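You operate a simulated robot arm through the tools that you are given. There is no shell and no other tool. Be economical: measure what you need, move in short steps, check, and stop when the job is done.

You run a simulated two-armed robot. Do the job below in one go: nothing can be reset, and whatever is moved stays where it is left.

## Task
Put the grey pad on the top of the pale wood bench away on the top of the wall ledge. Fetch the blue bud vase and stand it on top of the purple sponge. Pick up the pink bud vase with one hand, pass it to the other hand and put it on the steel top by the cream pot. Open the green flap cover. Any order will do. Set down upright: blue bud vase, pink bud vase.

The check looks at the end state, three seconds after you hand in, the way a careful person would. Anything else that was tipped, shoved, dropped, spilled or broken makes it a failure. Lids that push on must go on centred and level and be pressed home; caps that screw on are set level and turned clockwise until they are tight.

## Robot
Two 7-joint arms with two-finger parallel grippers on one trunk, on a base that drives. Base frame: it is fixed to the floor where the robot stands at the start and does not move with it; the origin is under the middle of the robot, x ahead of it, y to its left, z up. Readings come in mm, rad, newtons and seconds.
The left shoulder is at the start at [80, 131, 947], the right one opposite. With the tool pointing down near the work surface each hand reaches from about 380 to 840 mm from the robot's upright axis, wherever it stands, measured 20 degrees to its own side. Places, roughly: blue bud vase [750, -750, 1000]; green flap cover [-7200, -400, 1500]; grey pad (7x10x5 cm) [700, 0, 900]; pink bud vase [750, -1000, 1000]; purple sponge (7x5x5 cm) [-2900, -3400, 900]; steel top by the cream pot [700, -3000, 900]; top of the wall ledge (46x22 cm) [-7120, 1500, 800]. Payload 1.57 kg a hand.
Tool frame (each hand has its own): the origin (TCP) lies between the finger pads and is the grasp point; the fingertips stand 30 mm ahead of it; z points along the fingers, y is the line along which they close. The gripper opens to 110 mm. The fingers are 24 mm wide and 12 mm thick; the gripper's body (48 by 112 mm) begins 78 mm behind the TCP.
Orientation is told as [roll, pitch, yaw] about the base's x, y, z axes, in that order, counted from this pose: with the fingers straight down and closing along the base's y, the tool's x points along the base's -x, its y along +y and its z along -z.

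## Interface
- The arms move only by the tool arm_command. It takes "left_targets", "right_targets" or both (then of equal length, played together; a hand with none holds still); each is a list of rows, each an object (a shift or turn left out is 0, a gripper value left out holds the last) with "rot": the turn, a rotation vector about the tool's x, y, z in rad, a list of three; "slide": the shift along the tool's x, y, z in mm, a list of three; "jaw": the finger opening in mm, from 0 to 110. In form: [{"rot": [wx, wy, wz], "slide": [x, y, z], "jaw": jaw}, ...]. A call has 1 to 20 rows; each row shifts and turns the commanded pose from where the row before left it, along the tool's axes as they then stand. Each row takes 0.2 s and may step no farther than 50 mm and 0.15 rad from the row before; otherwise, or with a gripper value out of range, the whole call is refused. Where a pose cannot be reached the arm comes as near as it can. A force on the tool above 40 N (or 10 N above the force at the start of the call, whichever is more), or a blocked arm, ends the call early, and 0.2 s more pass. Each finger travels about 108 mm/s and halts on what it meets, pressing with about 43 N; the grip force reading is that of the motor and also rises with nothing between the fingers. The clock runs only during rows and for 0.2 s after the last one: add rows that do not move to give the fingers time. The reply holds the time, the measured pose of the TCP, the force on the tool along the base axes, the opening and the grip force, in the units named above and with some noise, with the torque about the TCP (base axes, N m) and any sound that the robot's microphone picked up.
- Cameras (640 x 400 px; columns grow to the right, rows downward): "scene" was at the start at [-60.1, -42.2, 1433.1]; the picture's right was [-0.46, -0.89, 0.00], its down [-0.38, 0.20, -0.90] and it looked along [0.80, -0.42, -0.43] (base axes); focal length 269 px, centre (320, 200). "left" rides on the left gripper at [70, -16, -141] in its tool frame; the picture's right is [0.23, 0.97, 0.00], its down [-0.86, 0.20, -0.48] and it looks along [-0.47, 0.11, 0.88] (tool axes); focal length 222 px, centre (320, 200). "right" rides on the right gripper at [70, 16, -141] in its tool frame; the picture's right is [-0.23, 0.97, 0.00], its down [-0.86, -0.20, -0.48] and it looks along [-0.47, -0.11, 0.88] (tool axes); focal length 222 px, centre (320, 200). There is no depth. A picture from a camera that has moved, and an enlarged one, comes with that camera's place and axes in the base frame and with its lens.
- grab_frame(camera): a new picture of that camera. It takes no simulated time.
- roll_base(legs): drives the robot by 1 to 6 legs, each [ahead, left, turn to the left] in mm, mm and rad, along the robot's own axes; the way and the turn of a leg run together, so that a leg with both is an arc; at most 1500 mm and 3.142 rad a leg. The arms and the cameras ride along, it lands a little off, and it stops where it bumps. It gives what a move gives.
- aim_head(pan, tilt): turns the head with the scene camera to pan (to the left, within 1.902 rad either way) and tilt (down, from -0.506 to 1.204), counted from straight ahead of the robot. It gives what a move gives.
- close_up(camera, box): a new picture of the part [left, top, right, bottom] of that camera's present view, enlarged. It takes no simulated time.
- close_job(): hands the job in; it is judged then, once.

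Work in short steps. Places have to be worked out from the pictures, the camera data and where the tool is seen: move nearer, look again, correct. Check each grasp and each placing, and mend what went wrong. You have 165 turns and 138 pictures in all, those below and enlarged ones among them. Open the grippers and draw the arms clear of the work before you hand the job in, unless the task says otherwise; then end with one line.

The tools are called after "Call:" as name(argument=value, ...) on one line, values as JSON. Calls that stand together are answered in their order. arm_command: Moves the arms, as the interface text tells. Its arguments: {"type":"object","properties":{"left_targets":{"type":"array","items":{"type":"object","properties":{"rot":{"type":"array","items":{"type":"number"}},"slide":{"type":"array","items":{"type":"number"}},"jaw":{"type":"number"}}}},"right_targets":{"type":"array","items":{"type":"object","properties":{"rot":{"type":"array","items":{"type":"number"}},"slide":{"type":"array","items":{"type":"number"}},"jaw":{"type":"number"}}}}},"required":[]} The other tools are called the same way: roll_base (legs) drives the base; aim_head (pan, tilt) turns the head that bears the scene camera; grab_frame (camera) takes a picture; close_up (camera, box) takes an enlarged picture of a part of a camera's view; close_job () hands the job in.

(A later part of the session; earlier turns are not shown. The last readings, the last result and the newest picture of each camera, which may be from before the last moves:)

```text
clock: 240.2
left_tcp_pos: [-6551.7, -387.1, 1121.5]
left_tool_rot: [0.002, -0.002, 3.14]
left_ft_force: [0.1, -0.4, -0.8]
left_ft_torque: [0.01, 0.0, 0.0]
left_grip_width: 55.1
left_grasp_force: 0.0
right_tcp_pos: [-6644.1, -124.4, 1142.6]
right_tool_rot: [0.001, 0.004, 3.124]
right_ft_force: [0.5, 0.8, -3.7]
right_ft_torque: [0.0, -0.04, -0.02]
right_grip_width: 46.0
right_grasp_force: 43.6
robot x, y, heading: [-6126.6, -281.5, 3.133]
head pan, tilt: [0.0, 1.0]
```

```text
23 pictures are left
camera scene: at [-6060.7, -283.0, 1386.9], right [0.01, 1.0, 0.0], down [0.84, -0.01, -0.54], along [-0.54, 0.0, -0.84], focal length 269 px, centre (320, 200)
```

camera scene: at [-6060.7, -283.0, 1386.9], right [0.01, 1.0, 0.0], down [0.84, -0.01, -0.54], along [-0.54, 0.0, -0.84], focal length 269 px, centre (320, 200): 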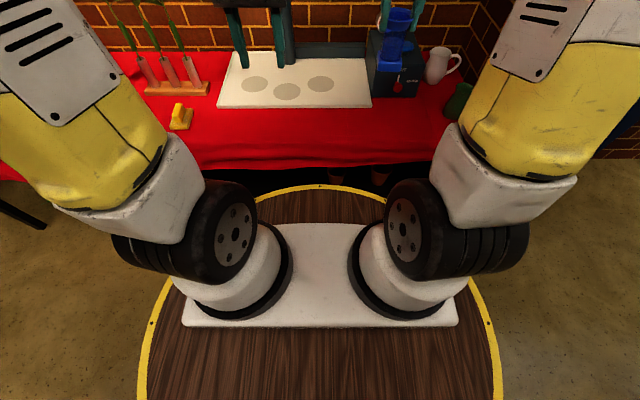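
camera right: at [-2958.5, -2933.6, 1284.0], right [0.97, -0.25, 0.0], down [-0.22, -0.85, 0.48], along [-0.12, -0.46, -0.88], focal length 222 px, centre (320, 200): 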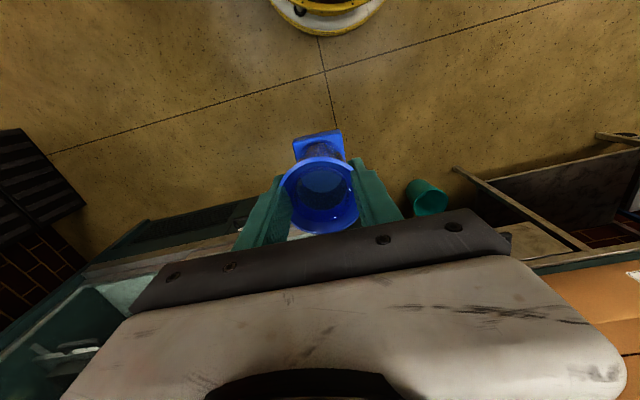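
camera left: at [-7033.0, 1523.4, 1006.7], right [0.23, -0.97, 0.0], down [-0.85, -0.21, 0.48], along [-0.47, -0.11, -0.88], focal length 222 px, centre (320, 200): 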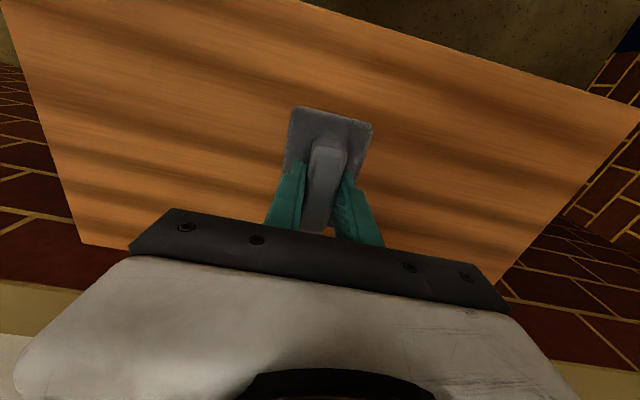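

My deck (radius about 385 at z 754) still has about 130 mm to the table skirt. I raise the left hand and turn it to point forward, then edge the base 80 mm closer.

Call:
arm_command(left_targets=[{"slide": [-33, 0, -36], "jaw": 30}, {"slide": [-33, 0, -36], "jaw": 0}, {"slide": [-33, 0, -36]}, {"slide": [-33, 0, -36]}, {"slide": [-33, 0, -36]}, {"slide": [-33, 0, -36]}, {"rot": [0, -0.143, 0]}, {"rot": [0, -0.143, 0]}, {"rot": [0, -0.143, 0]}, {"rot": [0, -0.143, 0]}, {"rot": [0, -0.143, 0]}, {"rot": [0, -0.143, 0]}, {"rot": [0, -0.143, 0]}, {"rot": [0, -0.143, 0]}, {"rot": [0, -0.143, 0]}, {"rot": [0, -0.143, 0]}, {"rot": [0, -0.141, 0]}, {}])

Call:
roll_base(legs=[[80, 0, 0.008]])

Call:
grab_frame(camera="left")

Call:
grab_frame(camera="scene")

```text
clock: 244.0
left_tcp_pos: [-6748.6, -388.3, 1338.3]
left_tool_rot: [2.554, -1.569, 0.587]
left_ft_force: [-0.4, -0.2, -0.4]
left_ft_torque: [-0.03, -0.01, -0.01]
left_grip_width: 0.4
left_grasp_force: 21.4
right_tcp_pos: [-6643.8, -123.7, 1143.0]
right_tool_rot: [0.0, 0.002, 3.124]
right_ft_force: [-0.1, -0.8, -4.0]
right_ft_torque: [-0.02, -0.02, -0.01]
right_grip_width: 46.2
right_grasp_force: 42.3
robot x, y, heading: [-6127.4, -281.8, 3.137]
head pan, tilt: [0.0, 1.0]
```

```text
clock: 245.1
left_tcp_pos: [-6831.1, -394.1, 1339.0]
left_tool_rot: [2.212, -1.569, 0.939]
left_ft_force: [0.4, 0.3, 0.1]
left_ft_torque: [0.02, -0.03, 0.04]
left_grip_width: 0.2
left_grasp_force: 21.2
right_tcp_pos: [-6729.5, -128.9, 1142.4]
right_tool_rot: [0.0, 0.003, 3.134]
right_ft_force: [0.4, 0.4, -3.1]
right_ft_torque: [0.02, -0.01, -0.01]
right_grip_width: 46.4
right_grasp_force: 43.0
robot x, y, heading: [-6213.0, -281.9, -3.136]
head pan, tilt: [0.0, 1.0]
```

```text
22 pictures are left
camera left: at [-6690.7, -376.0, 1269.2], right [0.01, -0.97, -0.23], down [0.48, -0.19, 0.85], along [-0.88, -0.11, 0.47], focal length 222 px, centre (320, 200)
```

left: 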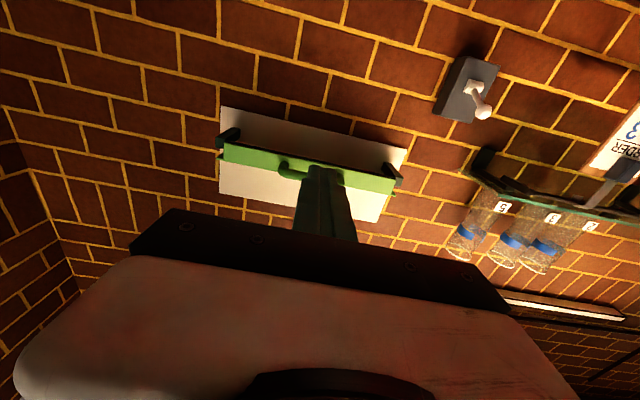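

```text
21 pictures are left
camera scene: at [-6143.8, -282.2, 1386.8], right [0.0, 1.0, 0.0], down [0.84, 0.0, -0.54], along [-0.54, 0.0, -0.84], focal length 269 px, centre (320, 200)
```

scene: 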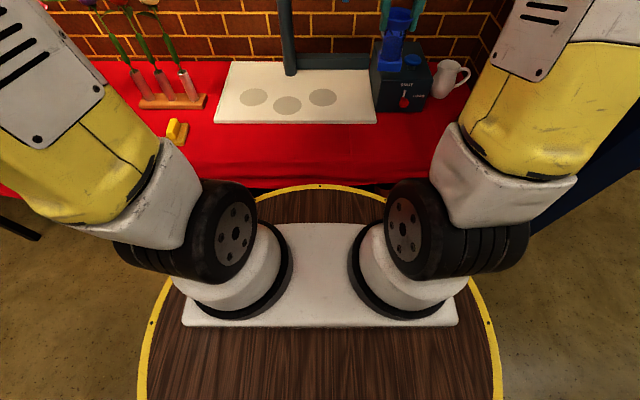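

The left camera now looks at the flap from below. I zoom in to understand its hinge.

Call:
close_up(camera="left", box=[200, 90, 420, 230])

```text
2.86 times, centred on (310, 160) of left
camera zoom: at [-6690.7, -376.0, 1269.2], right [0.01, -0.97, -0.23], down [0.48, -0.19, 0.85], along [-0.88, -0.11, 0.47], focal length 635 px, centre (349, 314)
```

zoom: 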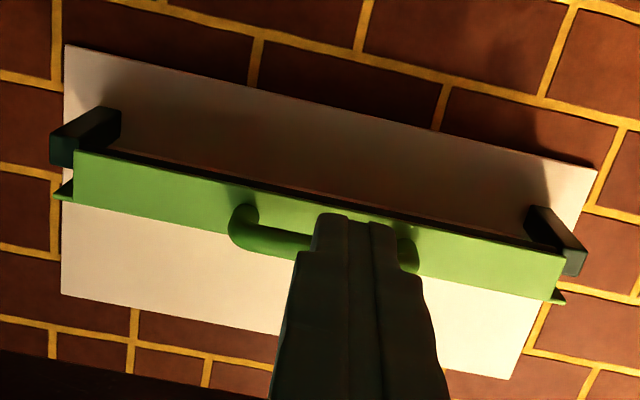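

The lid protrudes about 98 mm from the wall, hinged at its back under the blank plate; it opens by lifting. I raise the right hand a bit, edge 25 mm closer, and bring the closed left fingertips to just below the lip.

Call:
arm_command(left_targets=[{"slide": [-29, 0, 0]}, {"slide": [-29, 0, 0]}, {}], right_targets=[{"slide": [20, 0, -30]}, {"slide": [20, 0, -30]}, {}])

Call:
roll_base(legs=[[25, 0, 0]])

Call:
arm_command(left_targets=[{"slide": [0, 0, 45]}, {"slide": [0, 0, 45]}, {"slide": [0, 0, 45]}, {"slide": [0, 0, 45]}, {"slide": [0, 0, 40]}, {}])

Call:
close_up(camera="left", box=[160, 40, 480, 240])

```text
clock: 245.9
left_tcp_pos: [-6830.0, -394.3, 1395.9]
left_tool_rot: [2.383, -1.569, 0.766]
left_ft_force: [0.5, 0.2, -0.1]
left_ft_torque: [0.01, 0.0, -0.03]
left_grip_width: 0.0
left_grasp_force: 21.4
right_tcp_pos: [-6690.0, -129.7, 1201.4]
right_tool_rot: [0.0, 0.005, 3.133]
right_ft_force: [-1.1, 0.3, -3.2]
right_ft_torque: [-0.01, -0.02, 0.02]
right_grip_width: 46.1
right_grasp_force: 42.8
robot x, y, heading: [-6211.8, -280.3, -3.142]
head pan, tilt: [0.0, 1.0]
```

```text
clock: 246.7
left_tcp_pos: [-6854.3, -394.2, 1394.7]
left_tool_rot: [2.174, -1.57, 0.975]
left_ft_force: [0.5, 0.2, -0.6]
left_ft_torque: [0.02, -0.02, -0.03]
left_grip_width: 0.2
left_grasp_force: 20.8
right_tcp_pos: [-6713.2, -130.3, 1201.8]
right_tool_rot: [-0.001, 0.004, 3.132]
right_ft_force: [1.3, -0.1, -2.9]
right_ft_torque: [0.0, -0.02, 0.02]
right_grip_width: 46.3
right_grasp_force: 43.7
robot x, y, heading: [-6232.6, -285.9, -3.139]
head pan, tilt: [0.0, 1.0]
```

```text
clock: 248.1
left_tcp_pos: [-7077.0, -396.2, 1396.8]
left_tool_rot: [2.153, -1.569, 0.995]
left_ft_force: [-0.7, 0.0, -0.6]
left_ft_torque: [0.02, 0.02, 0.01]
left_grip_width: 0.0
left_grasp_force: 21.2
right_tcp_pos: [-6713.8, -129.4, 1202.8]
right_tool_rot: [-0.001, 0.003, 3.132]
right_ft_force: [-0.5, 0.0, -4.0]
right_ft_torque: [-0.01, -0.02, -0.02]
right_grip_width: 46.3
right_grasp_force: 42.6
robot x, y, heading: [-6240.2, -278.8, -3.142]
head pan, tilt: [0.0, 1.0]
```

```text
2.00 times, centred on (320, 140) of left
camera zoom: at [-6936.0, -378.0, 1327.5], right [0.01, -0.97, -0.23], down [0.48, -0.2, 0.85], along [-0.88, -0.11, 0.47], focal length 444 px, centre (320, 320)
```

zoom: 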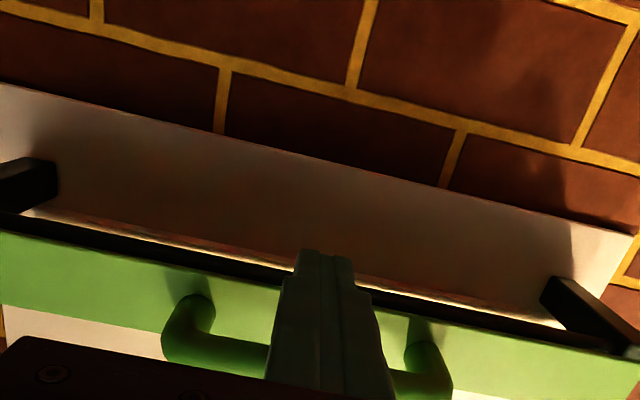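

Tips are just in front of and below the lip. I lower 6 mm and slide in under it.

Call:
arm_command(left_targets=[{"slide": [6, 0, 15]}, {"slide": [0, 0, 25]}, {"slide": [0, 0, 25]}, {}])

Call:
close_up(camera="left", box=[160, 40, 480, 240])

```text
clock: 249.1
left_tcp_pos: [-7142.8, -394.9, 1388.6]
left_tool_rot: [1.97, -1.568, 1.177]
left_ft_force: [-0.3, 0.2, -0.4]
left_ft_torque: [0.03, 0.0, 0.0]
left_grip_width: 0.0
left_grasp_force: 21.6
right_tcp_pos: [-6714.5, -129.4, 1201.2]
right_tool_rot: [0.0, 0.004, 3.132]
right_ft_force: [0.1, 0.3, -2.7]
right_ft_torque: [0.03, 0.0, 0.0]
right_grip_width: 46.0
right_grasp_force: 43.2
robot x, y, heading: [-6239.8, -282.7, -3.142]
head pan, tilt: [0.0, 1.0]
```

```text
2.00 times, centred on (320, 140) of left
camera zoom: at [-7001.4, -378.1, 1320.0], right [0.01, -0.97, -0.23], down [0.48, -0.2, 0.86], along [-0.88, -0.11, 0.47], focal length 444 px, centre (320, 320)
```

zoom: 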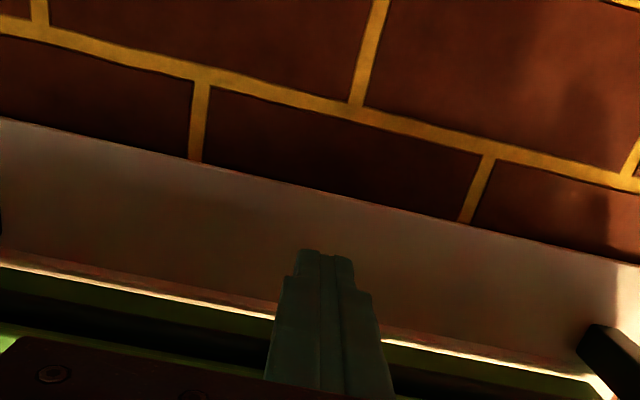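

The tips are under the lid behind the lip. I lift in small steps and watch the force.

Call:
arm_command(left_targets=[{"slide": [-12, 0, 0]}, {"slide": [-12, 0, 0]}, {"slide": [-12, 0, 0]}, {"slide": [-12, 0, 0]}, {}])

Call:
aim_head(pan=0.15, tilt=0.1)

Call:
grab_frame(camera="scene")

```text
clock: 249.9
left_tcp_pos: [-7143.0, -394.5, 1414.9]
left_tool_rot: [0.084, -1.556, 3.065]
left_ft_force: [-1.0, -0.6, -1.6]
left_ft_torque: [0.02, 0.0, -0.01]
left_grip_width: 0.0
left_grasp_force: 21.3
right_tcp_pos: [-6714.2, -129.7, 1201.9]
right_tool_rot: [-0.002, 0.005, 3.132]
right_ft_force: [0.5, 0.3, -2.5]
right_ft_torque: [-0.04, 0.0, 0.01]
right_grip_width: 46.6
right_grasp_force: 42.9
robot x, y, heading: [-6237.3, -284.7, -3.142]
head pan, tilt: [0.0, 1.0]
stopped in row 4 (left hand): the force on the tool passed its limit at 51 N (the readings are from after the stop); the commanded pose is now the measured one
```

```text
clock: 251.1
left_tcp_pos: [-7143.3, -393.1, 1415.5]
left_tool_rot: [0.068, -1.556, 3.08]
left_ft_force: [1.1, 0.9, -2.8]
left_ft_torque: [0.0, 0.01, -0.02]
left_grip_width: 0.1
left_grasp_force: 22.1
right_tcp_pos: [-6714.4, -130.1, 1201.9]
right_tool_rot: [0.0, 0.004, 3.134]
right_ft_force: [1.0, -0.5, -4.0]
right_ft_torque: [0.01, 0.02, -0.04]
right_grip_width: 46.0
right_grasp_force: 42.5
robot x, y, heading: [-6238.6, -282.6, -3.138]
head pan, tilt: [0.15, 0.099]
```

```text
17 pictures are left
camera scene: at [-6190.4, -296.1, 1464.9], right [-0.15, 0.99, 0.0], down [0.1, 0.02, -0.99], along [-0.98, -0.15, -0.1], focal length 269 px, centre (320, 200)
```

scene: 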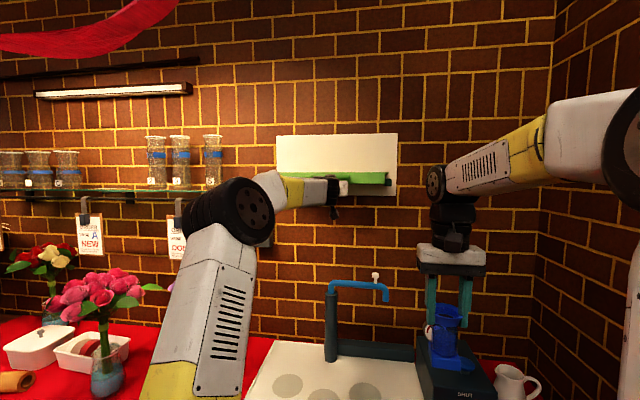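

The lid did not lift easily: 51 N stopped the move. I zoom in to see whether it moved and re-read its geometry.

Call:
close_up(camera="scene", box=[265, 120, 415, 215])

Call:
close_up(camera="left", box=[160, 40, 480, 240])

```text
4.21 times, centred on (340, 168) of scene
camera zoom: at [-6190.4, -296.1, 1464.9], right [-0.15, 0.99, 0.0], down [0.1, 0.02, -0.99], along [-0.98, -0.15, -0.1], focal length 1134 px, centre (236, 337)
```

zoom: 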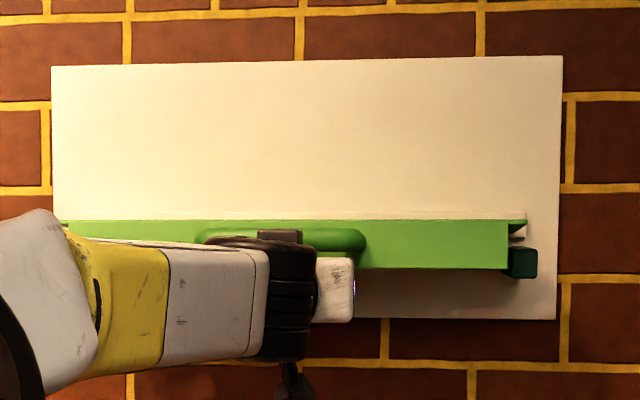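

```text
2.00 times, centred on (320, 140) of left
camera zoom: at [-7001.1, -376.8, 1347.4], right [0.01, -0.97, -0.23], down [0.47, -0.2, 0.86], along [-0.88, -0.11, 0.45], focal length 444 px, centre (320, 320)
```

zoom: 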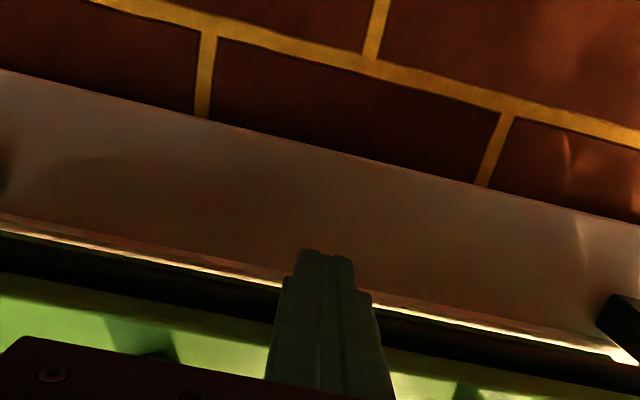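

The underside depth is only about 60 mm to the wall, so my tips were pressing at the hinge line with no leverage. I drop slightly, pull back 23 mm so that only the lip's edge is over the tips, and lift again.

Call:
arm_command(left_targets=[{"slide": [12, 0, 0]}, {"slide": [0, 0, -23], "rot": [0, -0.015, 0]}, {}, {"slide": [-12, 0, 0]}, {"slide": [-10, 0, 0]}, {"slide": [-8, 0, 0]}, {"slide": [-8, 0, 0]}, {}])

Call:
close_up(camera="left", box=[160, 40, 480, 240])

```text
clock: 252.9
left_tcp_pos: [-7119.3, -393.5, 1441.5]
left_tool_rot: [2.217, -1.569, 0.932]
left_ft_force: [1.0, -0.1, -1.0]
left_ft_torque: [0.0, -0.01, 0.0]
left_grip_width: 0.0
left_grasp_force: 21.0
right_tcp_pos: [-6714.0, -129.6, 1202.2]
right_tool_rot: [0.0, 0.003, 3.133]
right_ft_force: [0.4, 0.1, -3.3]
right_ft_torque: [0.02, -0.03, 0.01]
right_grip_width: 46.2
right_grasp_force: 42.4
robot x, y, heading: [-6238.8, -285.4, -3.14]
head pan, tilt: [0.15, 0.099]
```

```text
2.00 times, centred on (320, 140) of left
camera zoom: at [-6980.3, -376.7, 1372.4], right [0.01, -0.97, -0.23], down [0.48, -0.2, 0.85], along [-0.88, -0.11, 0.47], focal length 444 px, centre (320, 320)
```

zoom: 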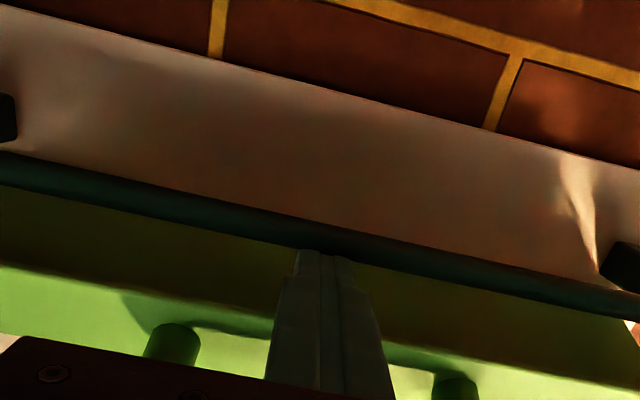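

It moved: the lid is partly raised, and a hinge rod shows at the rear near z 1432. I continue the arc, up and then inwards.

Call:
arm_command(left_targets=[{"slide": [-10, 0, 3]}, {"slide": [-10, 0, 5]}, {"slide": [-10, 0, 8]}, {"slide": [-8, 0, 10]}, {"slide": [-8, 0, 10]}, {"slide": [-5, 0, 10]}, {}])

Call:
close_up(camera="scene", box=[265, 110, 415, 215])

```text
clock: 254.5
left_tcp_pos: [-7165.8, -393.3, 1490.7]
left_tool_rot: [1.417, -1.569, 1.733]
left_ft_force: [-1.0, -0.4, -1.4]
left_ft_torque: [0.0, 0.03, 0.0]
left_grip_width: 0.1
left_grasp_force: 21.3
right_tcp_pos: [-6714.1, -130.1, 1201.9]
right_tool_rot: [0.001, 0.005, 3.134]
right_ft_force: [0.1, 0.2, -3.2]
right_ft_torque: [0.01, -0.01, -0.03]
right_grip_width: 46.2
right_grasp_force: 43.1
robot x, y, heading: [-6236.6, -280.5, -3.138]
head pan, tilt: [0.15, 0.099]
```

```text
3.81 times, centred on (340, 162) of scene
camera zoom: at [-6190.6, -296.1, 1465.0], right [-0.15, 0.99, 0.0], down [0.1, 0.01, -0.99], along [-0.98, -0.15, -0.1], focal length 1026 px, centre (244, 343)
```

zoom: 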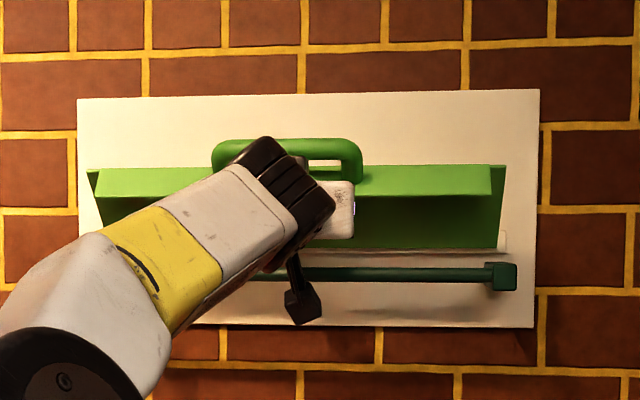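

The lid is lifting on its wall hinge (now about 50° open). I continue up and push it back toward the wall.

Call:
arm_command(left_targets=[{"slide": [-15, 0, 0]}, {"slide": [-15, 0, 0]}, {"slide": [-12, 0, 0]}, {"slide": [0, 0, 10]}, {"slide": [0, 0, 10]}, {"slide": [0, 0, 10]}, {"slide": [0, 0, 8]}, {}])

Call:
close_up(camera="scene", box=[265, 110, 415, 215])

```text
clock: 256.3
left_tcp_pos: [-7164.2, -393.6, 1526.8]
left_tool_rot: [2.268, -1.57, 0.882]
left_ft_force: [0.7, 0.7, -0.7]
left_ft_torque: [-0.01, -0.01, 0.0]
left_grip_width: 0.0
left_grasp_force: 21.3
left hand out of reach, approached as far as the arm can: row 3, 4, 5, 6, 7
right_tcp_pos: [-6714.7, -129.7, 1201.8]
right_tool_rot: [0.001, 0.004, 3.132]
right_ft_force: [-0.1, 0.0, -4.0]
right_ft_torque: [-0.02, -0.02, 0.0]
right_grip_width: 46.3
right_grasp_force: 43.5
robot x, y, heading: [-6235.3, -284.1, -3.136]
head pan, tilt: [0.15, 0.099]
```

```text
3.81 times, centred on (340, 162) of scene
camera zoom: at [-6190.4, -296.1, 1465.0], right [-0.15, 0.99, 0.0], down [0.1, 0.01, -0.99], along [-0.98, -0.15, -0.1], focal length 1026 px, centre (244, 343)
```

zoom: 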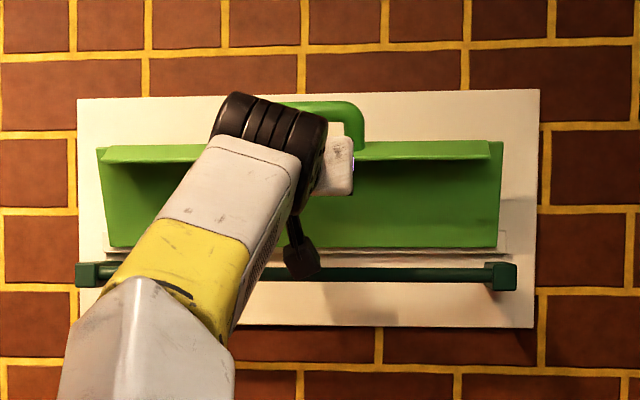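

The lid is at about 70°, and the arm is at its reach limit. Inclining the hand upward lowers the wrist and gives more reach, so I tilt it up and push on.

Call:
arm_command(left_targets=[{"rot": [0, -0.12, 0]}, {"rot": [0, -0.12, 0]}, {"rot": [0, -0.12, 0]}, {"rot": [0, -0.12, 0]}, {"slide": [3, 0, 6]}, {"slide": [3, 0, 6]}, {}, {}])

Call:
close_up(camera="scene", box=[265, 110, 415, 215])

```text
clock: 258.1
left_tcp_pos: [-7197.1, -405.8, 1490.1]
left_tool_rot: [-3.081, -1.234, -0.038]
left_ft_force: [2.5, 1.0, 0.4]
left_ft_torque: [-0.01, 0.07, -0.05]
left_grip_width: 0.0
left_grasp_force: 21.5
left hand out of reach, approached as far as the arm can: row 2, 3, 4
right_tcp_pos: [-6714.1, -129.7, 1201.3]
right_tool_rot: [-0.001, 0.005, 3.132]
right_ft_force: [0.1, 0.9, -2.6]
right_ft_torque: [0.0, -0.02, -0.02]
right_grip_width: 46.2
right_grasp_force: 43.1
robot x, y, heading: [-6235.9, -284.1, -3.141]
head pan, tilt: [0.15, 0.099]
```

```text
3.81 times, centred on (340, 162) of scene
camera zoom: at [-6190.2, -296.0, 1465.0], right [-0.15, 0.99, 0.0], down [0.1, 0.01, -0.99], along [-0.98, -0.15, -0.1], focal length 1026 px, centre (244, 343)
```

zoom: 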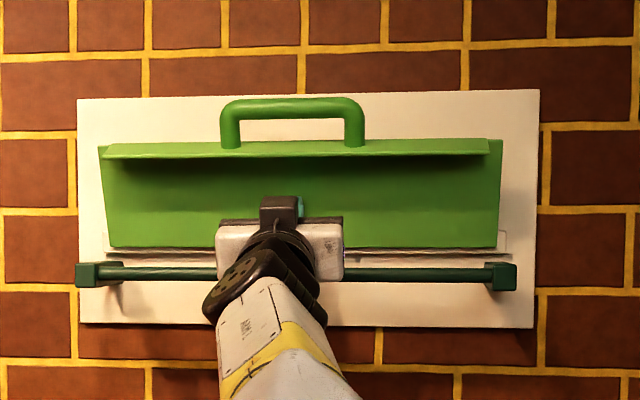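

The lid is near 75°. I push the tips further toward the wall in small steps, stopping on contact.

Call:
arm_command(left_targets=[{"slide": [1.6, 0, 4.7]}, {"slide": [1.6, 0, 4.7]}, {"slide": [1.6, 0, 4.7]}, {"slide": [0, 0, 5]}, {"slide": [0, 0, 5]}, {}])

```text
clock: 259.0
left_tcp_pos: [-7211.2, -405.2, 1490.2]
left_tool_rot: [-3.081, -1.237, -0.036]
left_ft_force: [25.9, 0.6, -7.3]
left_ft_torque: [-0.1, -0.3, -0.04]
left_grip_width: 0.0
left_grasp_force: 21.4
right_tcp_pos: [-6712.7, -130.5, 1201.1]
right_tool_rot: [-0.001, 0.002, 3.134]
right_ft_force: [-0.9, -0.3, -2.6]
right_ft_torque: [-0.03, 0.01, 0.01]
right_grip_width: 46.4
right_grasp_force: 43.0
robot x, y, heading: [-6239.7, -281.5, -3.134]
head pan, tilt: [0.15, 0.099]
stopped in row 4 (left hand): the force on the tool passed its limit at 55 N (the readings are from after the stop); the commanded pose is now the measured one
```

A firm stop at 55 N: the lid is at its limit. I withdraw the hand straight back and see if it stays open.

Call:
arm_command(left_targets=[{"slide": [-2, 0, -20]}, {"slide": [-13, 0, -38]}, {"slide": [-13, 0, -38]}, {"slide": [-13, 0, -38]}, {"slide": [-13, 0, -38]}, {}])

Call:
close_up(camera="scene", box=[265, 110, 415, 215])

```text
clock: 260.4
left_tcp_pos: [-7029.1, -402.7, 1483.3]
left_tool_rot: [-3.083, -1.238, -0.036]
left_ft_force: [-0.8, -0.1, 0.1]
left_ft_torque: [-0.02, -0.01, -0.02]
left_grip_width: 0.0
left_grasp_force: 21.6
right_tcp_pos: [-6714.6, -130.1, 1202.2]
right_tool_rot: [-0.001, 0.002, 3.132]
right_ft_force: [0.4, -0.8, -3.7]
right_ft_torque: [-0.01, 0.01, 0.0]
right_grip_width: 46.0
right_grasp_force: 43.3
robot x, y, heading: [-6240.2, -283.7, -3.138]
head pan, tilt: [0.15, 0.099]
```

```text
3.81 times, centred on (340, 162) of scene
camera zoom: at [-6190.0, -296.2, 1465.0], right [-0.15, 0.99, 0.0], down [0.1, 0.02, -0.99], along [-0.98, -0.15, -0.1], focal length 1026 px, centre (244, 343)
```

zoom: 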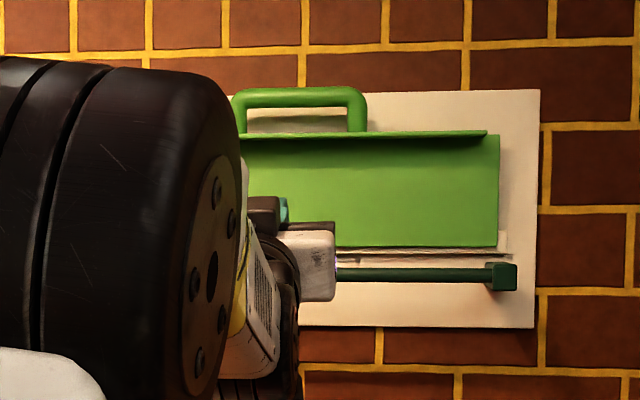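

The flap stays fully up. Now the blue vase: I back away from the table, then reorient the left hand (tilted, heading front-right) for the same handover as before.

Call:
roll_base(legs=[[-550, 0, 0]])

Call:
arm_command(left_targets=[{"rot": [0, 0.128, 0]}, {"rot": [0, 0.128, 0]}, {"rot": [0, 0.128, 0]}, {"rot": [0, 0.128, 0]}, {"rot": [0, 0.128, 0]}, {"rot": [0, 0.129, 0]}, {"slide": [42, 15, -7]}, {"slide": [42, 15, -7]}, {"slide": [42, 15, -7]}, {"slide": [42, 15, -7]}, {"slide": [42, 15, -7]}, {"slide": [42, 15, -7]}, {"slide": [42, 15, -7]}, {"slide": [42, 15, -7], "jaw": 50}, {"jaw": 90}, {}])

Call:
arm_command(left_targets=[{"rot": [0.1256, 0, 0.0576]}, {"rot": [0.1256, 0, 0.0576]}, {"rot": [0.1256, 0, 0.0576]}, {"rot": [0.1256, 0, 0.0576]}, {"rot": [0.1256, 0, 0.0576]}, {"rot": [0.1256, 0, 0.0576]}, {"rot": [0.1256, 0, 0.0576]}, {}], right_targets=[{"slide": [-36, 23, 12]}, {"slide": [-36, 23, 12]}, {"slide": [-36, 23, 12]}, {"slide": [-36, 23, 12]}, {"slide": [-36, 23, 12]}, {}, {}, {}])

```text
clock: 263.6
left_tcp_pos: [-6488.5, -400.2, 1482.3]
left_tool_rot: [-3.081, -1.238, -0.043]
left_ft_force: [-0.5, -0.3, -0.4]
left_ft_torque: [0.01, 0.01, 0.0]
left_grip_width: 0.0
left_grasp_force: 21.1
right_tcp_pos: [-6173.6, -128.3, 1201.9]
right_tool_rot: [0.0, 0.004, 3.128]
right_ft_force: [-0.1, 0.3, -3.3]
right_ft_torque: [-0.01, 0.0, -0.02]
right_grip_width: 45.9
right_grasp_force: 43.1
robot x, y, heading: [-5693.5, -282.3, 3.139]
head pan, tilt: [0.15, 0.099]
```

```text
clock: 267.0
left_tcp_pos: [-6289.1, -512.4, 1200.5]
left_tool_rot: [-0.048, -1.131, -3.084]
left_ft_force: [1.5, 0.0, -0.1]
left_ft_torque: [0.01, 0.0, 0.05]
left_grip_width: 89.7
left_grasp_force: 0.1
right_tcp_pos: [-6172.2, -127.4, 1201.9]
right_tool_rot: [-0.001, 0.002, 3.127]
right_ft_force: [1.1, -0.6, -3.1]
right_ft_torque: [-0.01, -0.02, -0.01]
right_grip_width: 46.1
right_grasp_force: 43.0
robot x, y, heading: [-5693.1, -282.4, 3.139]
head pan, tilt: [0.15, 0.099]
```

```text
clock: 268.8
left_tcp_pos: [-6294.0, -510.8, 1199.8]
left_tool_rot: [-0.044, -1.155, 2.228]
left_ft_force: [0.6, -0.6, 0.3]
left_ft_torque: [0.0, 0.01, 0.01]
left_grip_width: 90.1
left_grasp_force: 0.1
right_tcp_pos: [-6354.7, -242.3, 1141.9]
right_tool_rot: [-0.001, 0.004, 3.129]
right_ft_force: [0.7, 1.0, -2.7]
right_ft_torque: [0.02, 0.0, 0.01]
right_grip_width: 46.1
right_grasp_force: 42.7
robot x, y, heading: [-5694.3, -283.8, 3.14]
head pan, tilt: [0.15, 0.099]
```

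Both are in position. I move the left hand to the pre-grasp point 110 mm short of the vase.

Call:
arm_command(left_targets=[{"rot": [0.007, 0, 0.023]}, {"slide": [0.6, -20.4, 32.4]}, {"slide": [0.6, -20.4, 32.4]}, {"slide": [0.6, -20.4, 32.4]}, {"slide": [0.6, -20.4, 32.4]}, {"slide": [0.6, -20.4, 32.4]}, {}])

Call:
grab_frame(camera="left")

```text
clock: 270.4
left_tcp_pos: [-6295.3, -330.0, 1129.5]
left_tool_rot: [0.004, -1.153, 2.17]
left_ft_force: [-0.2, 1.1, 0.8]
left_ft_torque: [-0.02, -0.02, -0.01]
left_grip_width: 89.9
left_grasp_force: 0.0
right_tcp_pos: [-6356.4, -241.2, 1141.4]
right_tool_rot: [0.0, 0.004, 3.128]
right_ft_force: [0.9, -1.1, -2.8]
right_ft_torque: [-0.03, -0.05, -0.03]
right_grip_width: 46.0
right_grasp_force: 42.6
robot x, y, heading: [-5693.4, -283.9, 3.139]
head pan, tilt: [0.15, 0.099]
```

```text
9 pictures are left
camera left: at [-6193.4, -449.5, 1123.6], right [-0.75, -0.63, -0.21], down [-0.11, -0.19, 0.98], along [-0.65, 0.76, 0.07], focal length 222 px, centre (320, 200)
```

left: 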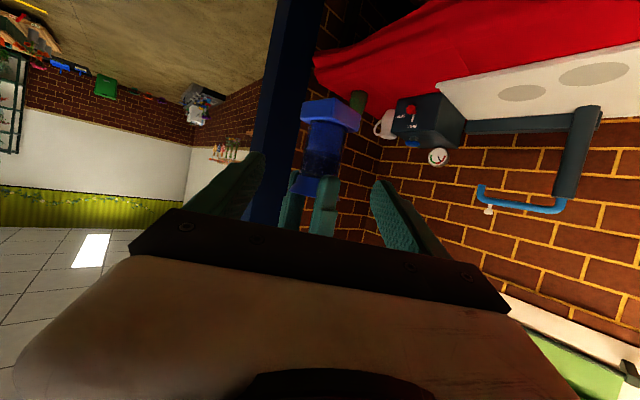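

The vase is nicely between the fingers (about 4 mm right of centre). I advance 108 mm with a small correction.

Call:
arm_command(left_targets=[{"slide": [-0.6, 1, 27]}, {"slide": [-0.6, 1, 27]}, {"slide": [-0.6, 1, 27]}, {"slide": [-0.6, 0, 27]}, {}, {"jaw": 72}, {"jaw": 56}, {"jaw": 40}, {}, {}])

```text
clock: 272.6
left_tcp_pos: [-6356.6, -259.0, 1092.9]
left_tool_rot: [0.037, -1.176, 2.167]
left_ft_force: [17.8, 7.0, 0.4]
left_ft_torque: [0.29, -0.31, -0.5]
left_grip_width: 56.4
left_grasp_force: 9.4
left hand out of reach, approached as far as the arm can: row 4
right_tcp_pos: [-6356.3, -243.3, 1140.9]
right_tool_rot: [0.0, 0.001, 3.129]
right_ft_force: [-17.7, -6.3, -4.3]
right_ft_torque: [-0.59, 1.17, 0.15]
right_grip_width: 45.8
right_grasp_force: 43.3
robot x, y, heading: [-5699.6, -278.9, 3.138]
head pan, tilt: [0.15, 0.099]
```

As with pink, one finger touches first (56 mm). I ease the left hand over about 6 mm in tool −y while closing.

Call:
arm_command(left_targets=[{"slide": [0, -2, 0], "jaw": 35}, {"slide": [0, -2, 0]}, {"slide": [0, -1.5, 0]}, {}, {}])

Call:
arm_command(left_targets=[{"slide": [0, -1.5, 0], "jaw": 25}, {"slide": [0, -1.5, 0]}, {}, {}])

```text
clock: 273.8
left_tcp_pos: [-6350.8, -252.2, 1088.3]
left_tool_rot: [0.004, -1.152, 2.177]
left_ft_force: [-37.0, -8.3, 0.0]
left_ft_torque: [0.76, -1.12, 0.36]
left_grip_width: 46.3
left_grasp_force: 43.2
right_tcp_pos: [-6352.8, -240.8, 1140.5]
right_tool_rot: [-0.004, 0.012, 3.128]
right_ft_force: [37.5, 8.5, -3.1]
right_ft_torque: [-0.35, -0.79, 0.03]
right_grip_width: 46.2
right_grasp_force: 43.5
robot x, y, heading: [-5698.5, -279.9, 3.134]
head pan, tilt: [0.15, 0.099]
```

```text
clock: 274.8
left_tcp_pos: [-6348.9, -251.0, 1088.5]
left_tool_rot: [0.007, -1.153, 2.177]
left_ft_force: [-34.6, -22.5, -2.0]
left_ft_torque: [0.92, -0.85, 0.62]
left_grip_width: 46.4
left_grasp_force: 43.1
right_tcp_pos: [-6354.0, -239.9, 1140.3]
right_tool_rot: [-0.005, 0.01, 3.125]
right_ft_force: [34.6, 21.7, 3.3]
right_ft_torque: [0.18, -1.02, -0.11]
right_grip_width: 46.2
right_grasp_force: 42.4
robot x, y, heading: [-5697.4, -282.1, 3.143]
head pan, tilt: [0.15, 0.099]
```

Both hands grip now, but I over-shifted (41 N internal). I relax by moving back 3 mm.

Call:
arm_command(left_targets=[{"slide": [0, 1.5, 0]}, {"slide": [0, 1.5, 0]}, {}])

```text
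clock: 275.6
left_tcp_pos: [-6349.6, -251.5, 1089.3]
left_tool_rot: [0.004, -1.153, 2.177]
left_ft_force: [-24.1, -27.0, -1.2]
left_ft_torque: [0.89, -0.31, 0.42]
left_grip_width: 46.5
left_grasp_force: 42.6
right_tcp_pos: [-6353.8, -239.2, 1140.7]
right_tool_rot: [-0.007, 0.008, 3.126]
right_ft_force: [24.3, 26.9, 2.5]
right_ft_torque: [0.46, -0.9, -0.07]
right_grip_width: 46.2
right_grasp_force: 42.9
robot x, y, heading: [-5697.5, -286.2, 3.139]
head pan, tilt: [0.15, 0.099]
```

Call:
arm_command(left_targets=[{"slide": [0, 2, -1]}, {"slide": [0, 2, -1]}, {"slide": [0, 2, -1]}, {}])

```text
clock: 276.6
left_tcp_pos: [-6350.4, -254.1, 1088.4]
left_tool_rot: [0.0, -1.153, 2.174]
left_ft_force: [-15.7, -16.1, -8.8]
left_ft_torque: [0.82, -0.65, 0.39]
left_grip_width: 46.0
left_grasp_force: 42.7
right_tcp_pos: [-6355.6, -241.6, 1141.9]
right_tool_rot: [0.002, 0.003, 3.129]
right_ft_force: [16.2, 16.8, 8.5]
right_ft_torque: [-0.13, -0.26, -0.12]
right_grip_width: 46.4
right_grasp_force: 42.8
robot x, y, heading: [-5699.4, -284.5, 3.14]
head pan, tilt: [0.15, 0.099]
```

Internal force is down to about 24 N. I open the right hand slightly and lift it straight off.

Call:
arm_command(right_targets=[{"jaw": 56}, {"jaw": 70}, {}, {"slide": [0, 0, -20]}, {"slide": [0, 0, -40]}, {"slide": [0, 0, -45]}, {"slide": [0, -20, -40]}, {"slide": [0, -45, 0]}, {"slide": [0, -45, 0]}, {"slide": [0, -45, 0]}, {"slide": [0, -45, 0]}, {}])

Call:
close_up(camera="left", box=[220, 60, 440, 260])

```text
clock: 279.2
left_tcp_pos: [-6351.7, -253.2, 1090.4]
left_tool_rot: [0.002, -1.153, 2.171]
left_ft_force: [0.5, -0.1, 0.6]
left_ft_torque: [-0.06, 0.0, -0.01]
left_grip_width: 44.1
left_grasp_force: 43.0
right_tcp_pos: [-6350.1, -40.9, 1285.9]
right_tool_rot: [-0.001, 0.003, 3.126]
right_ft_force: [-0.1, -0.2, 0.7]
right_ft_torque: [-0.02, -0.03, 0.02]
right_grip_width: 69.8
right_grasp_force: 0.0
robot x, y, heading: [-5691.5, -282.3, 3.14]
head pan, tilt: [0.15, 0.099]
```

```text
2.00 times, centred on (330, 160) of left
camera zoom: at [-6249.2, -373.7, 1084.8], right [-0.75, -0.63, -0.21], down [-0.11, -0.19, 0.98], along [-0.65, 0.75, 0.07], focal length 444 px, centre (300, 280)
```

zoom: 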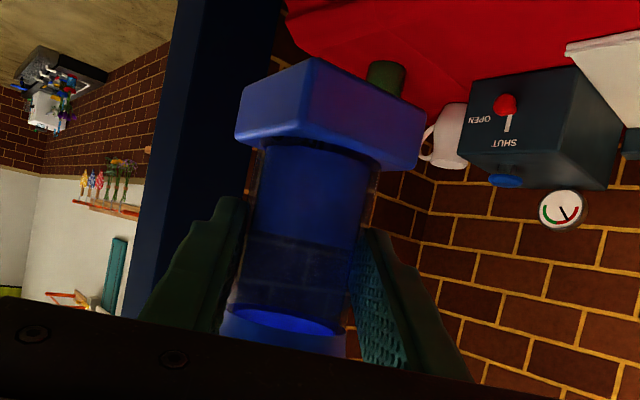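

Blue is now firmly in the left hand, upright. I drive back the way I came, in stages.

Call:
roll_base(legs=[[0, -870, 0], [0, -870, 0]])

```text
clock: 288.0
left_tcp_pos: [-6358.6, 1477.8, 1090.5]
left_tool_rot: [0.002, -1.154, 2.193]
left_ft_force: [-0.4, -0.6, -0.4]
left_ft_torque: [-0.03, -0.01, -0.01]
left_grip_width: 43.3
left_grasp_force: 43.0
right_tcp_pos: [-6362.6, 1689.8, 1286.9]
right_tool_rot: [-0.001, 0.004, -3.134]
right_ft_force: [0.1, -0.6, -0.5]
right_ft_torque: [0.02, -0.02, 0.05]
right_grip_width: 70.1
right_grasp_force: 0.1
robot x, y, heading: [-5701.6, 1460.4, -3.127]
head pan, tilt: [0.15, 0.099]
```

Call:
roll_base(legs=[[-1310, 60, -0.014], [-400, 300, 0]])

```text
clock: 297.0
left_tcp_pos: [-4670.5, 1145.3, 1090.8]
left_tool_rot: [0.005, -1.153, 2.15]
left_ft_force: [-0.2, 0.7, 0.5]
left_ft_torque: [-0.03, -0.03, -0.01]
left_grip_width: 43.2
left_grasp_force: 42.8
right_tcp_pos: [-4664.6, 1358.7, 1286.3]
right_tool_rot: [0.001, 0.003, 3.105]
right_ft_force: [0.1, 0.4, 0.5]
right_ft_torque: [0.01, 0.0, 0.0]
right_grip_width: 70.0
right_grasp_force: 0.0
robot x, y, heading: [-4018.8, 1101.1, 3.117]
head pan, tilt: [0.15, 0.099]
```

Call:
roll_base(legs=[[0, 25, 0.024], [-500, 0, 0], [-440, 0, 0]])

Call:
roll_base(legs=[[0, 1200, 0], [0, 1000, 0]])

```text
clock: 302.7
left_tcp_pos: [-3720.0, 1099.9, 1090.0]
left_tool_rot: [0.005, -1.153, 2.164]
left_ft_force: [-0.3, -0.5, 0.5]
left_ft_torque: [-0.04, -0.03, 0.0]
left_grip_width: 43.1
left_grasp_force: 43.8
right_tcp_pos: [-3718.1, 1313.1, 1285.7]
right_tool_rot: [0.0, 0.003, 3.119]
right_ft_force: [0.5, 0.1, -0.1]
right_ft_torque: [-0.02, -0.01, 0.0]
right_grip_width: 69.7
right_grasp_force: 0.1
robot x, y, heading: [-3065.3, 1066.5, 3.13]
head pan, tilt: [0.15, 0.099]
```

```text
clock: 313.5
left_tcp_pos: [-3745.6, -1097.1, 1090.2]
left_tool_rot: [0.002, -1.153, 2.177]
left_ft_force: [-0.3, -0.2, -0.2]
left_ft_torque: [-0.02, -0.04, 0.0]
left_grip_width: 43.0
left_grasp_force: 42.9
right_tcp_pos: [-3746.0, -884.3, 1286.5]
right_tool_rot: [0.0, 0.004, 3.136]
right_ft_force: [0.2, 0.7, -0.7]
right_ft_torque: [0.02, -0.02, 0.01]
right_grip_width: 69.9
right_grasp_force: 0.1
robot x, y, heading: [-3090.9, -1121.5, -3.138]
head pan, tilt: [0.15, 0.099]
```

I continue to y of about -2000, turn to face the fridge, and line up with the sponge while still 300 mm short.

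Call:
roll_base(legs=[[0, 900, 0], [0, 0, 1.567], [430, 185, 0]])

Call:
aim_head(pan=-0.1, tilt=0.4)

```text
clock: 324.4
left_tcp_pos: [-2929.4, -3101.4, 1089.8]
left_tool_rot: [0.004, -1.154, -2.544]
left_ft_force: [-0.2, -0.8, 0.1]
left_ft_torque: [-0.02, -0.04, 0.0]
left_grip_width: 43.3
left_grasp_force: 42.8
right_tcp_pos: [-3141.8, -3100.0, 1285.8]
right_tool_rot: [0.001, 0.004, -1.587]
right_ft_force: [0.0, 0.5, -0.4]
right_ft_torque: [0.0, 0.03, -0.03]
right_grip_width: 70.1
right_grasp_force: 0.0
robot x, y, heading: [-2897.3, -2447.2, -1.578]
head pan, tilt: [0.15, 0.099]
```

```text
clock: 325.2
left_tcp_pos: [-2930.3, -3102.5, 1089.9]
left_tool_rot: [0.004, -1.151, -2.547]
left_ft_force: [-0.3, 0.3, -0.4]
left_ft_torque: [0.02, -0.01, 0.02]
left_grip_width: 43.0
left_grasp_force: 43.0
right_tcp_pos: [-3141.7, -3099.3, 1286.1]
right_tool_rot: [0.001, 0.004, -1.589]
right_ft_force: [-0.7, -0.2, -0.1]
right_ft_torque: [-0.02, 0.01, 0.01]
right_grip_width: 69.7
right_grasp_force: 0.1
robot x, y, heading: [-2897.5, -2448.5, -1.575]
head pan, tilt: [-0.099, 0.4]
```

I retract the right hand well back from the fridge and take a scene close-up of vase and sponge.

Call:
arm_command(right_targets=[{"slide": [45, 0, 0]}, {"slide": [45, 0, 0]}, {"slide": [45, 0, 0]}, {"slide": [45, 0, 0]}, {}])

Call:
close_up(camera="scene", box=[240, 130, 400, 270])

```text
clock: 326.4
left_tcp_pos: [-2929.9, -3101.1, 1090.2]
left_tool_rot: [0.004, -1.151, -2.545]
left_ft_force: [-0.1, -0.3, -0.5]
left_ft_torque: [0.02, -0.04, 0.01]
left_grip_width: 43.3
left_grasp_force: 43.2
right_tcp_pos: [-3136.9, -2920.2, 1288.5]
right_tool_rot: [-0.001, 0.004, -1.588]
right_ft_force: [0.8, 0.1, 0.1]
right_ft_torque: [-0.01, 0.02, -0.01]
right_grip_width: 70.2
right_grasp_force: 0.1
robot x, y, heading: [-2896.4, -2446.7, -1.575]
head pan, tilt: [-0.099, 0.4]
```

```text
2.86 times, centred on (320, 200) of scene
camera zoom: at [-2907.7, -2398.5, 1437.1], right [-0.99, 0.11, 0.0], down [0.04, 0.39, -0.92], along [-0.1, -0.92, -0.39], focal length 769 px, centre (320, 200)
```

zoom: 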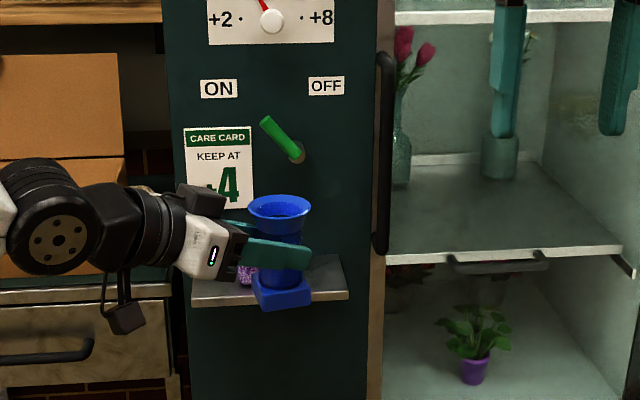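

Vase lateral calibration matches within a millimetre; the sponge centre is at x about -2925, y about -3420. I lower the vase so that its rim will pass under the switch lever, then drive in most of the way.

Call:
arm_command(left_targets=[{"slide": [38.8, 0, 17.3]}, {"slide": [38.8, 0, 17.3]}, {}])

Call:
roll_base(legs=[[255, 15, 0.004]])

Call:
grab_frame(camera="left")

```text
clock: 327.2
left_tcp_pos: [-2923.8, -3101.4, 1009.0]
left_tool_rot: [0.005, -1.151, -2.544]
left_ft_force: [-0.1, -0.2, 0.1]
left_ft_torque: [0.02, -0.01, 0.0]
left_grip_width: 43.0
left_grasp_force: 42.9
right_tcp_pos: [-3136.5, -2920.4, 1289.5]
right_tool_rot: [-0.001, 0.004, -1.588]
right_ft_force: [-0.5, 0.4, 0.1]
right_ft_torque: [0.0, -0.01, -0.01]
right_grip_width: 69.9
right_grasp_force: 0.0
robot x, y, heading: [-2897.0, -2450.3, -1.579]
head pan, tilt: [-0.099, 0.4]
```

```text
clock: 329.1
left_tcp_pos: [-2907.2, -3363.2, 1008.1]
left_tool_rot: [-0.002, -1.152, -2.539]
left_ft_force: [1.2, 17.0, -1.0]
left_ft_torque: [1.11, -0.12, -0.41]
left_grip_width: 42.9
left_grasp_force: 43.4
right_tcp_pos: [-3120.2, -3184.6, 1288.9]
right_tool_rot: [-0.003, 0.004, -1.583]
right_ft_force: [0.2, 0.6, 0.1]
right_ft_torque: [0.03, 0.01, 0.0]
right_grip_width: 69.9
right_grasp_force: 0.1
robot x, y, heading: [-2881.0, -2708.5, -1.573]
head pan, tilt: [-0.099, 0.4]
```

```text
6 pictures are left
camera left: at [-2787.4, -3259.5, 1003.4], right [0.63, -0.75, -0.21], down [0.19, -0.11, 0.98], along [-0.75, -0.65, 0.07], focal length 222 px, centre (320, 200)
```

left: 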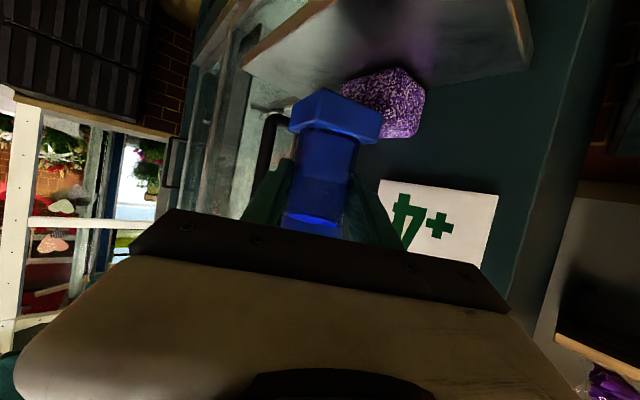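

A 17 N push: the vase base met the sponge, which is higher than I estimated (top about z 950). I back off at once, raise the vase, and look again.

Call:
roll_base(legs=[[-90, 0, 0]])

Call:
arm_command(left_targets=[{"slide": [-18, 0, -8]}, {"slide": [-18, 0, -8]}, {}])

Call:
grab_frame(camera="left")

```text
clock: 330.2
left_tcp_pos: [-2906.2, -3273.4, 1008.6]
left_tool_rot: [-0.002, -1.152, -2.535]
left_ft_force: [0.8, 0.2, -0.2]
left_ft_torque: [0.04, 0.0, -0.01]
left_grip_width: 43.0
left_grasp_force: 43.1
right_tcp_pos: [-3118.3, -3095.5, 1289.8]
right_tool_rot: [0.0, 0.004, -1.579]
right_ft_force: [-0.2, -0.3, 0.6]
right_ft_torque: [0.03, -0.02, 0.03]
right_grip_width: 69.8
right_grasp_force: 0.1
robot x, y, heading: [-2883.0, -2620.2, -1.567]
head pan, tilt: [-0.099, 0.4]
```

```text
clock: 331.0
left_tcp_pos: [-2906.7, -3272.6, 1047.0]
left_tool_rot: [-0.001, -1.151, -2.537]
left_ft_force: [0.0, 0.0, -0.2]
left_ft_torque: [0.02, -0.03, 0.0]
left_grip_width: 43.2
left_grasp_force: 42.6
right_tcp_pos: [-3119.4, -3094.9, 1290.2]
right_tool_rot: [0.0, 0.004, -1.581]
right_ft_force: [-0.3, -1.5, 1.1]
right_ft_torque: [0.04, -0.02, 0.01]
right_grip_width: 70.0
right_grasp_force: 0.0
robot x, y, heading: [-2881.0, -2620.2, -1.572]
head pan, tilt: [-0.099, 0.4]
```

```text
5 pictures are left
camera left: at [-2787.2, -3170.2, 1041.8], right [0.63, -0.75, -0.21], down [0.19, -0.11, 0.98], along [-0.75, -0.65, 0.07], focal length 222 px, centre (320, 200)
```

left: 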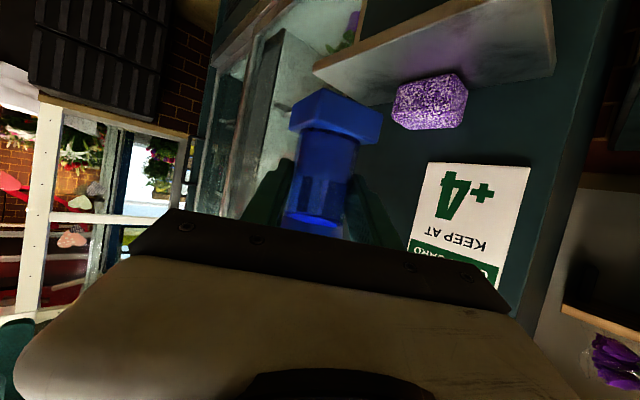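

Triangulating from this view: sponge top centre about [-2929, -3438], top z about 940; vase bottom is about 63 mm below the left TCP. I set TCP z to 1030 (base 27 mm above the sponge, rim below the lever) and drive in.

Call:
arm_command(left_targets=[{"slide": [15.5, 0, 6.9]}, {}])

Call:
roll_base(legs=[[145, -13, 0]])

```text
clock: 331.6
left_tcp_pos: [-2907.7, -3272.8, 1027.9]
left_tool_rot: [-0.001, -1.152, -2.536]
left_ft_force: [-0.3, 0.9, -0.6]
left_ft_torque: [0.03, 0.0, 0.02]
left_grip_width: 43.0
left_grasp_force: 42.9
right_tcp_pos: [-3119.6, -3095.9, 1289.0]
right_tool_rot: [-0.001, 0.004, -1.581]
right_ft_force: [0.0, -0.2, 0.5]
right_ft_torque: [0.01, -0.01, 0.0]
right_grip_width: 70.0
right_grasp_force: 0.0
robot x, y, heading: [-2883.1, -2620.7, -1.572]
head pan, tilt: [-0.099, 0.4]
```

```text
clock: 333.0
left_tcp_pos: [-2921.1, -3405.0, 1027.1]
left_tool_rot: [-0.011, -1.148, -2.536]
left_ft_force: [2.9, 4.3, 0.1]
left_ft_torque: [-0.09, -0.02, 0.06]
left_grip_width: 43.4
left_grasp_force: 43.3
right_tcp_pos: [-3133.5, -3231.0, 1289.3]
right_tool_rot: [-0.002, 0.007, -1.586]
right_ft_force: [-0.1, 0.1, -0.4]
right_ft_torque: [-0.02, 0.03, -0.01]
right_grip_width: 69.9
right_grasp_force: 0.2
robot x, y, heading: [-2893.8, -2757.4, -1.572]
head pan, tilt: [-0.099, 0.4]
stopped in leg 1: the force on the tool passed its limit at 104 N (the readings are from after the stop); the commanded pose is now the measured one
```

The left hand hit something (104 N peak). I look before doing anything else.

Call:
close_up(camera="scene", box=[220, 120, 400, 270])

```text
2.67 times, centred on (310, 195) of scene
camera zoom: at [-2905.1, -2707.7, 1437.1], right [-0.99, 0.1, 0.0], down [0.04, 0.39, -0.92], along [-0.09, -0.92, -0.39], focal length 718 px, centre (347, 213)
```

zoom: 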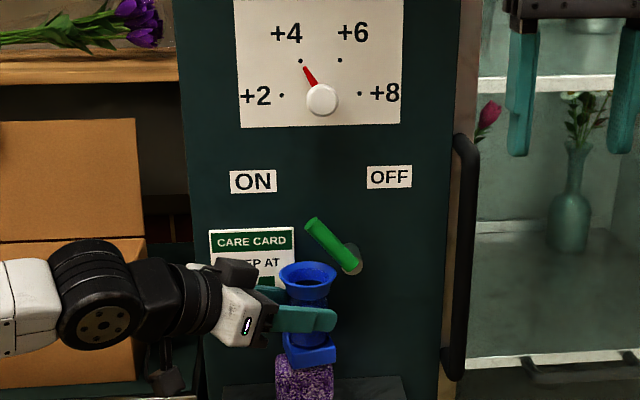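

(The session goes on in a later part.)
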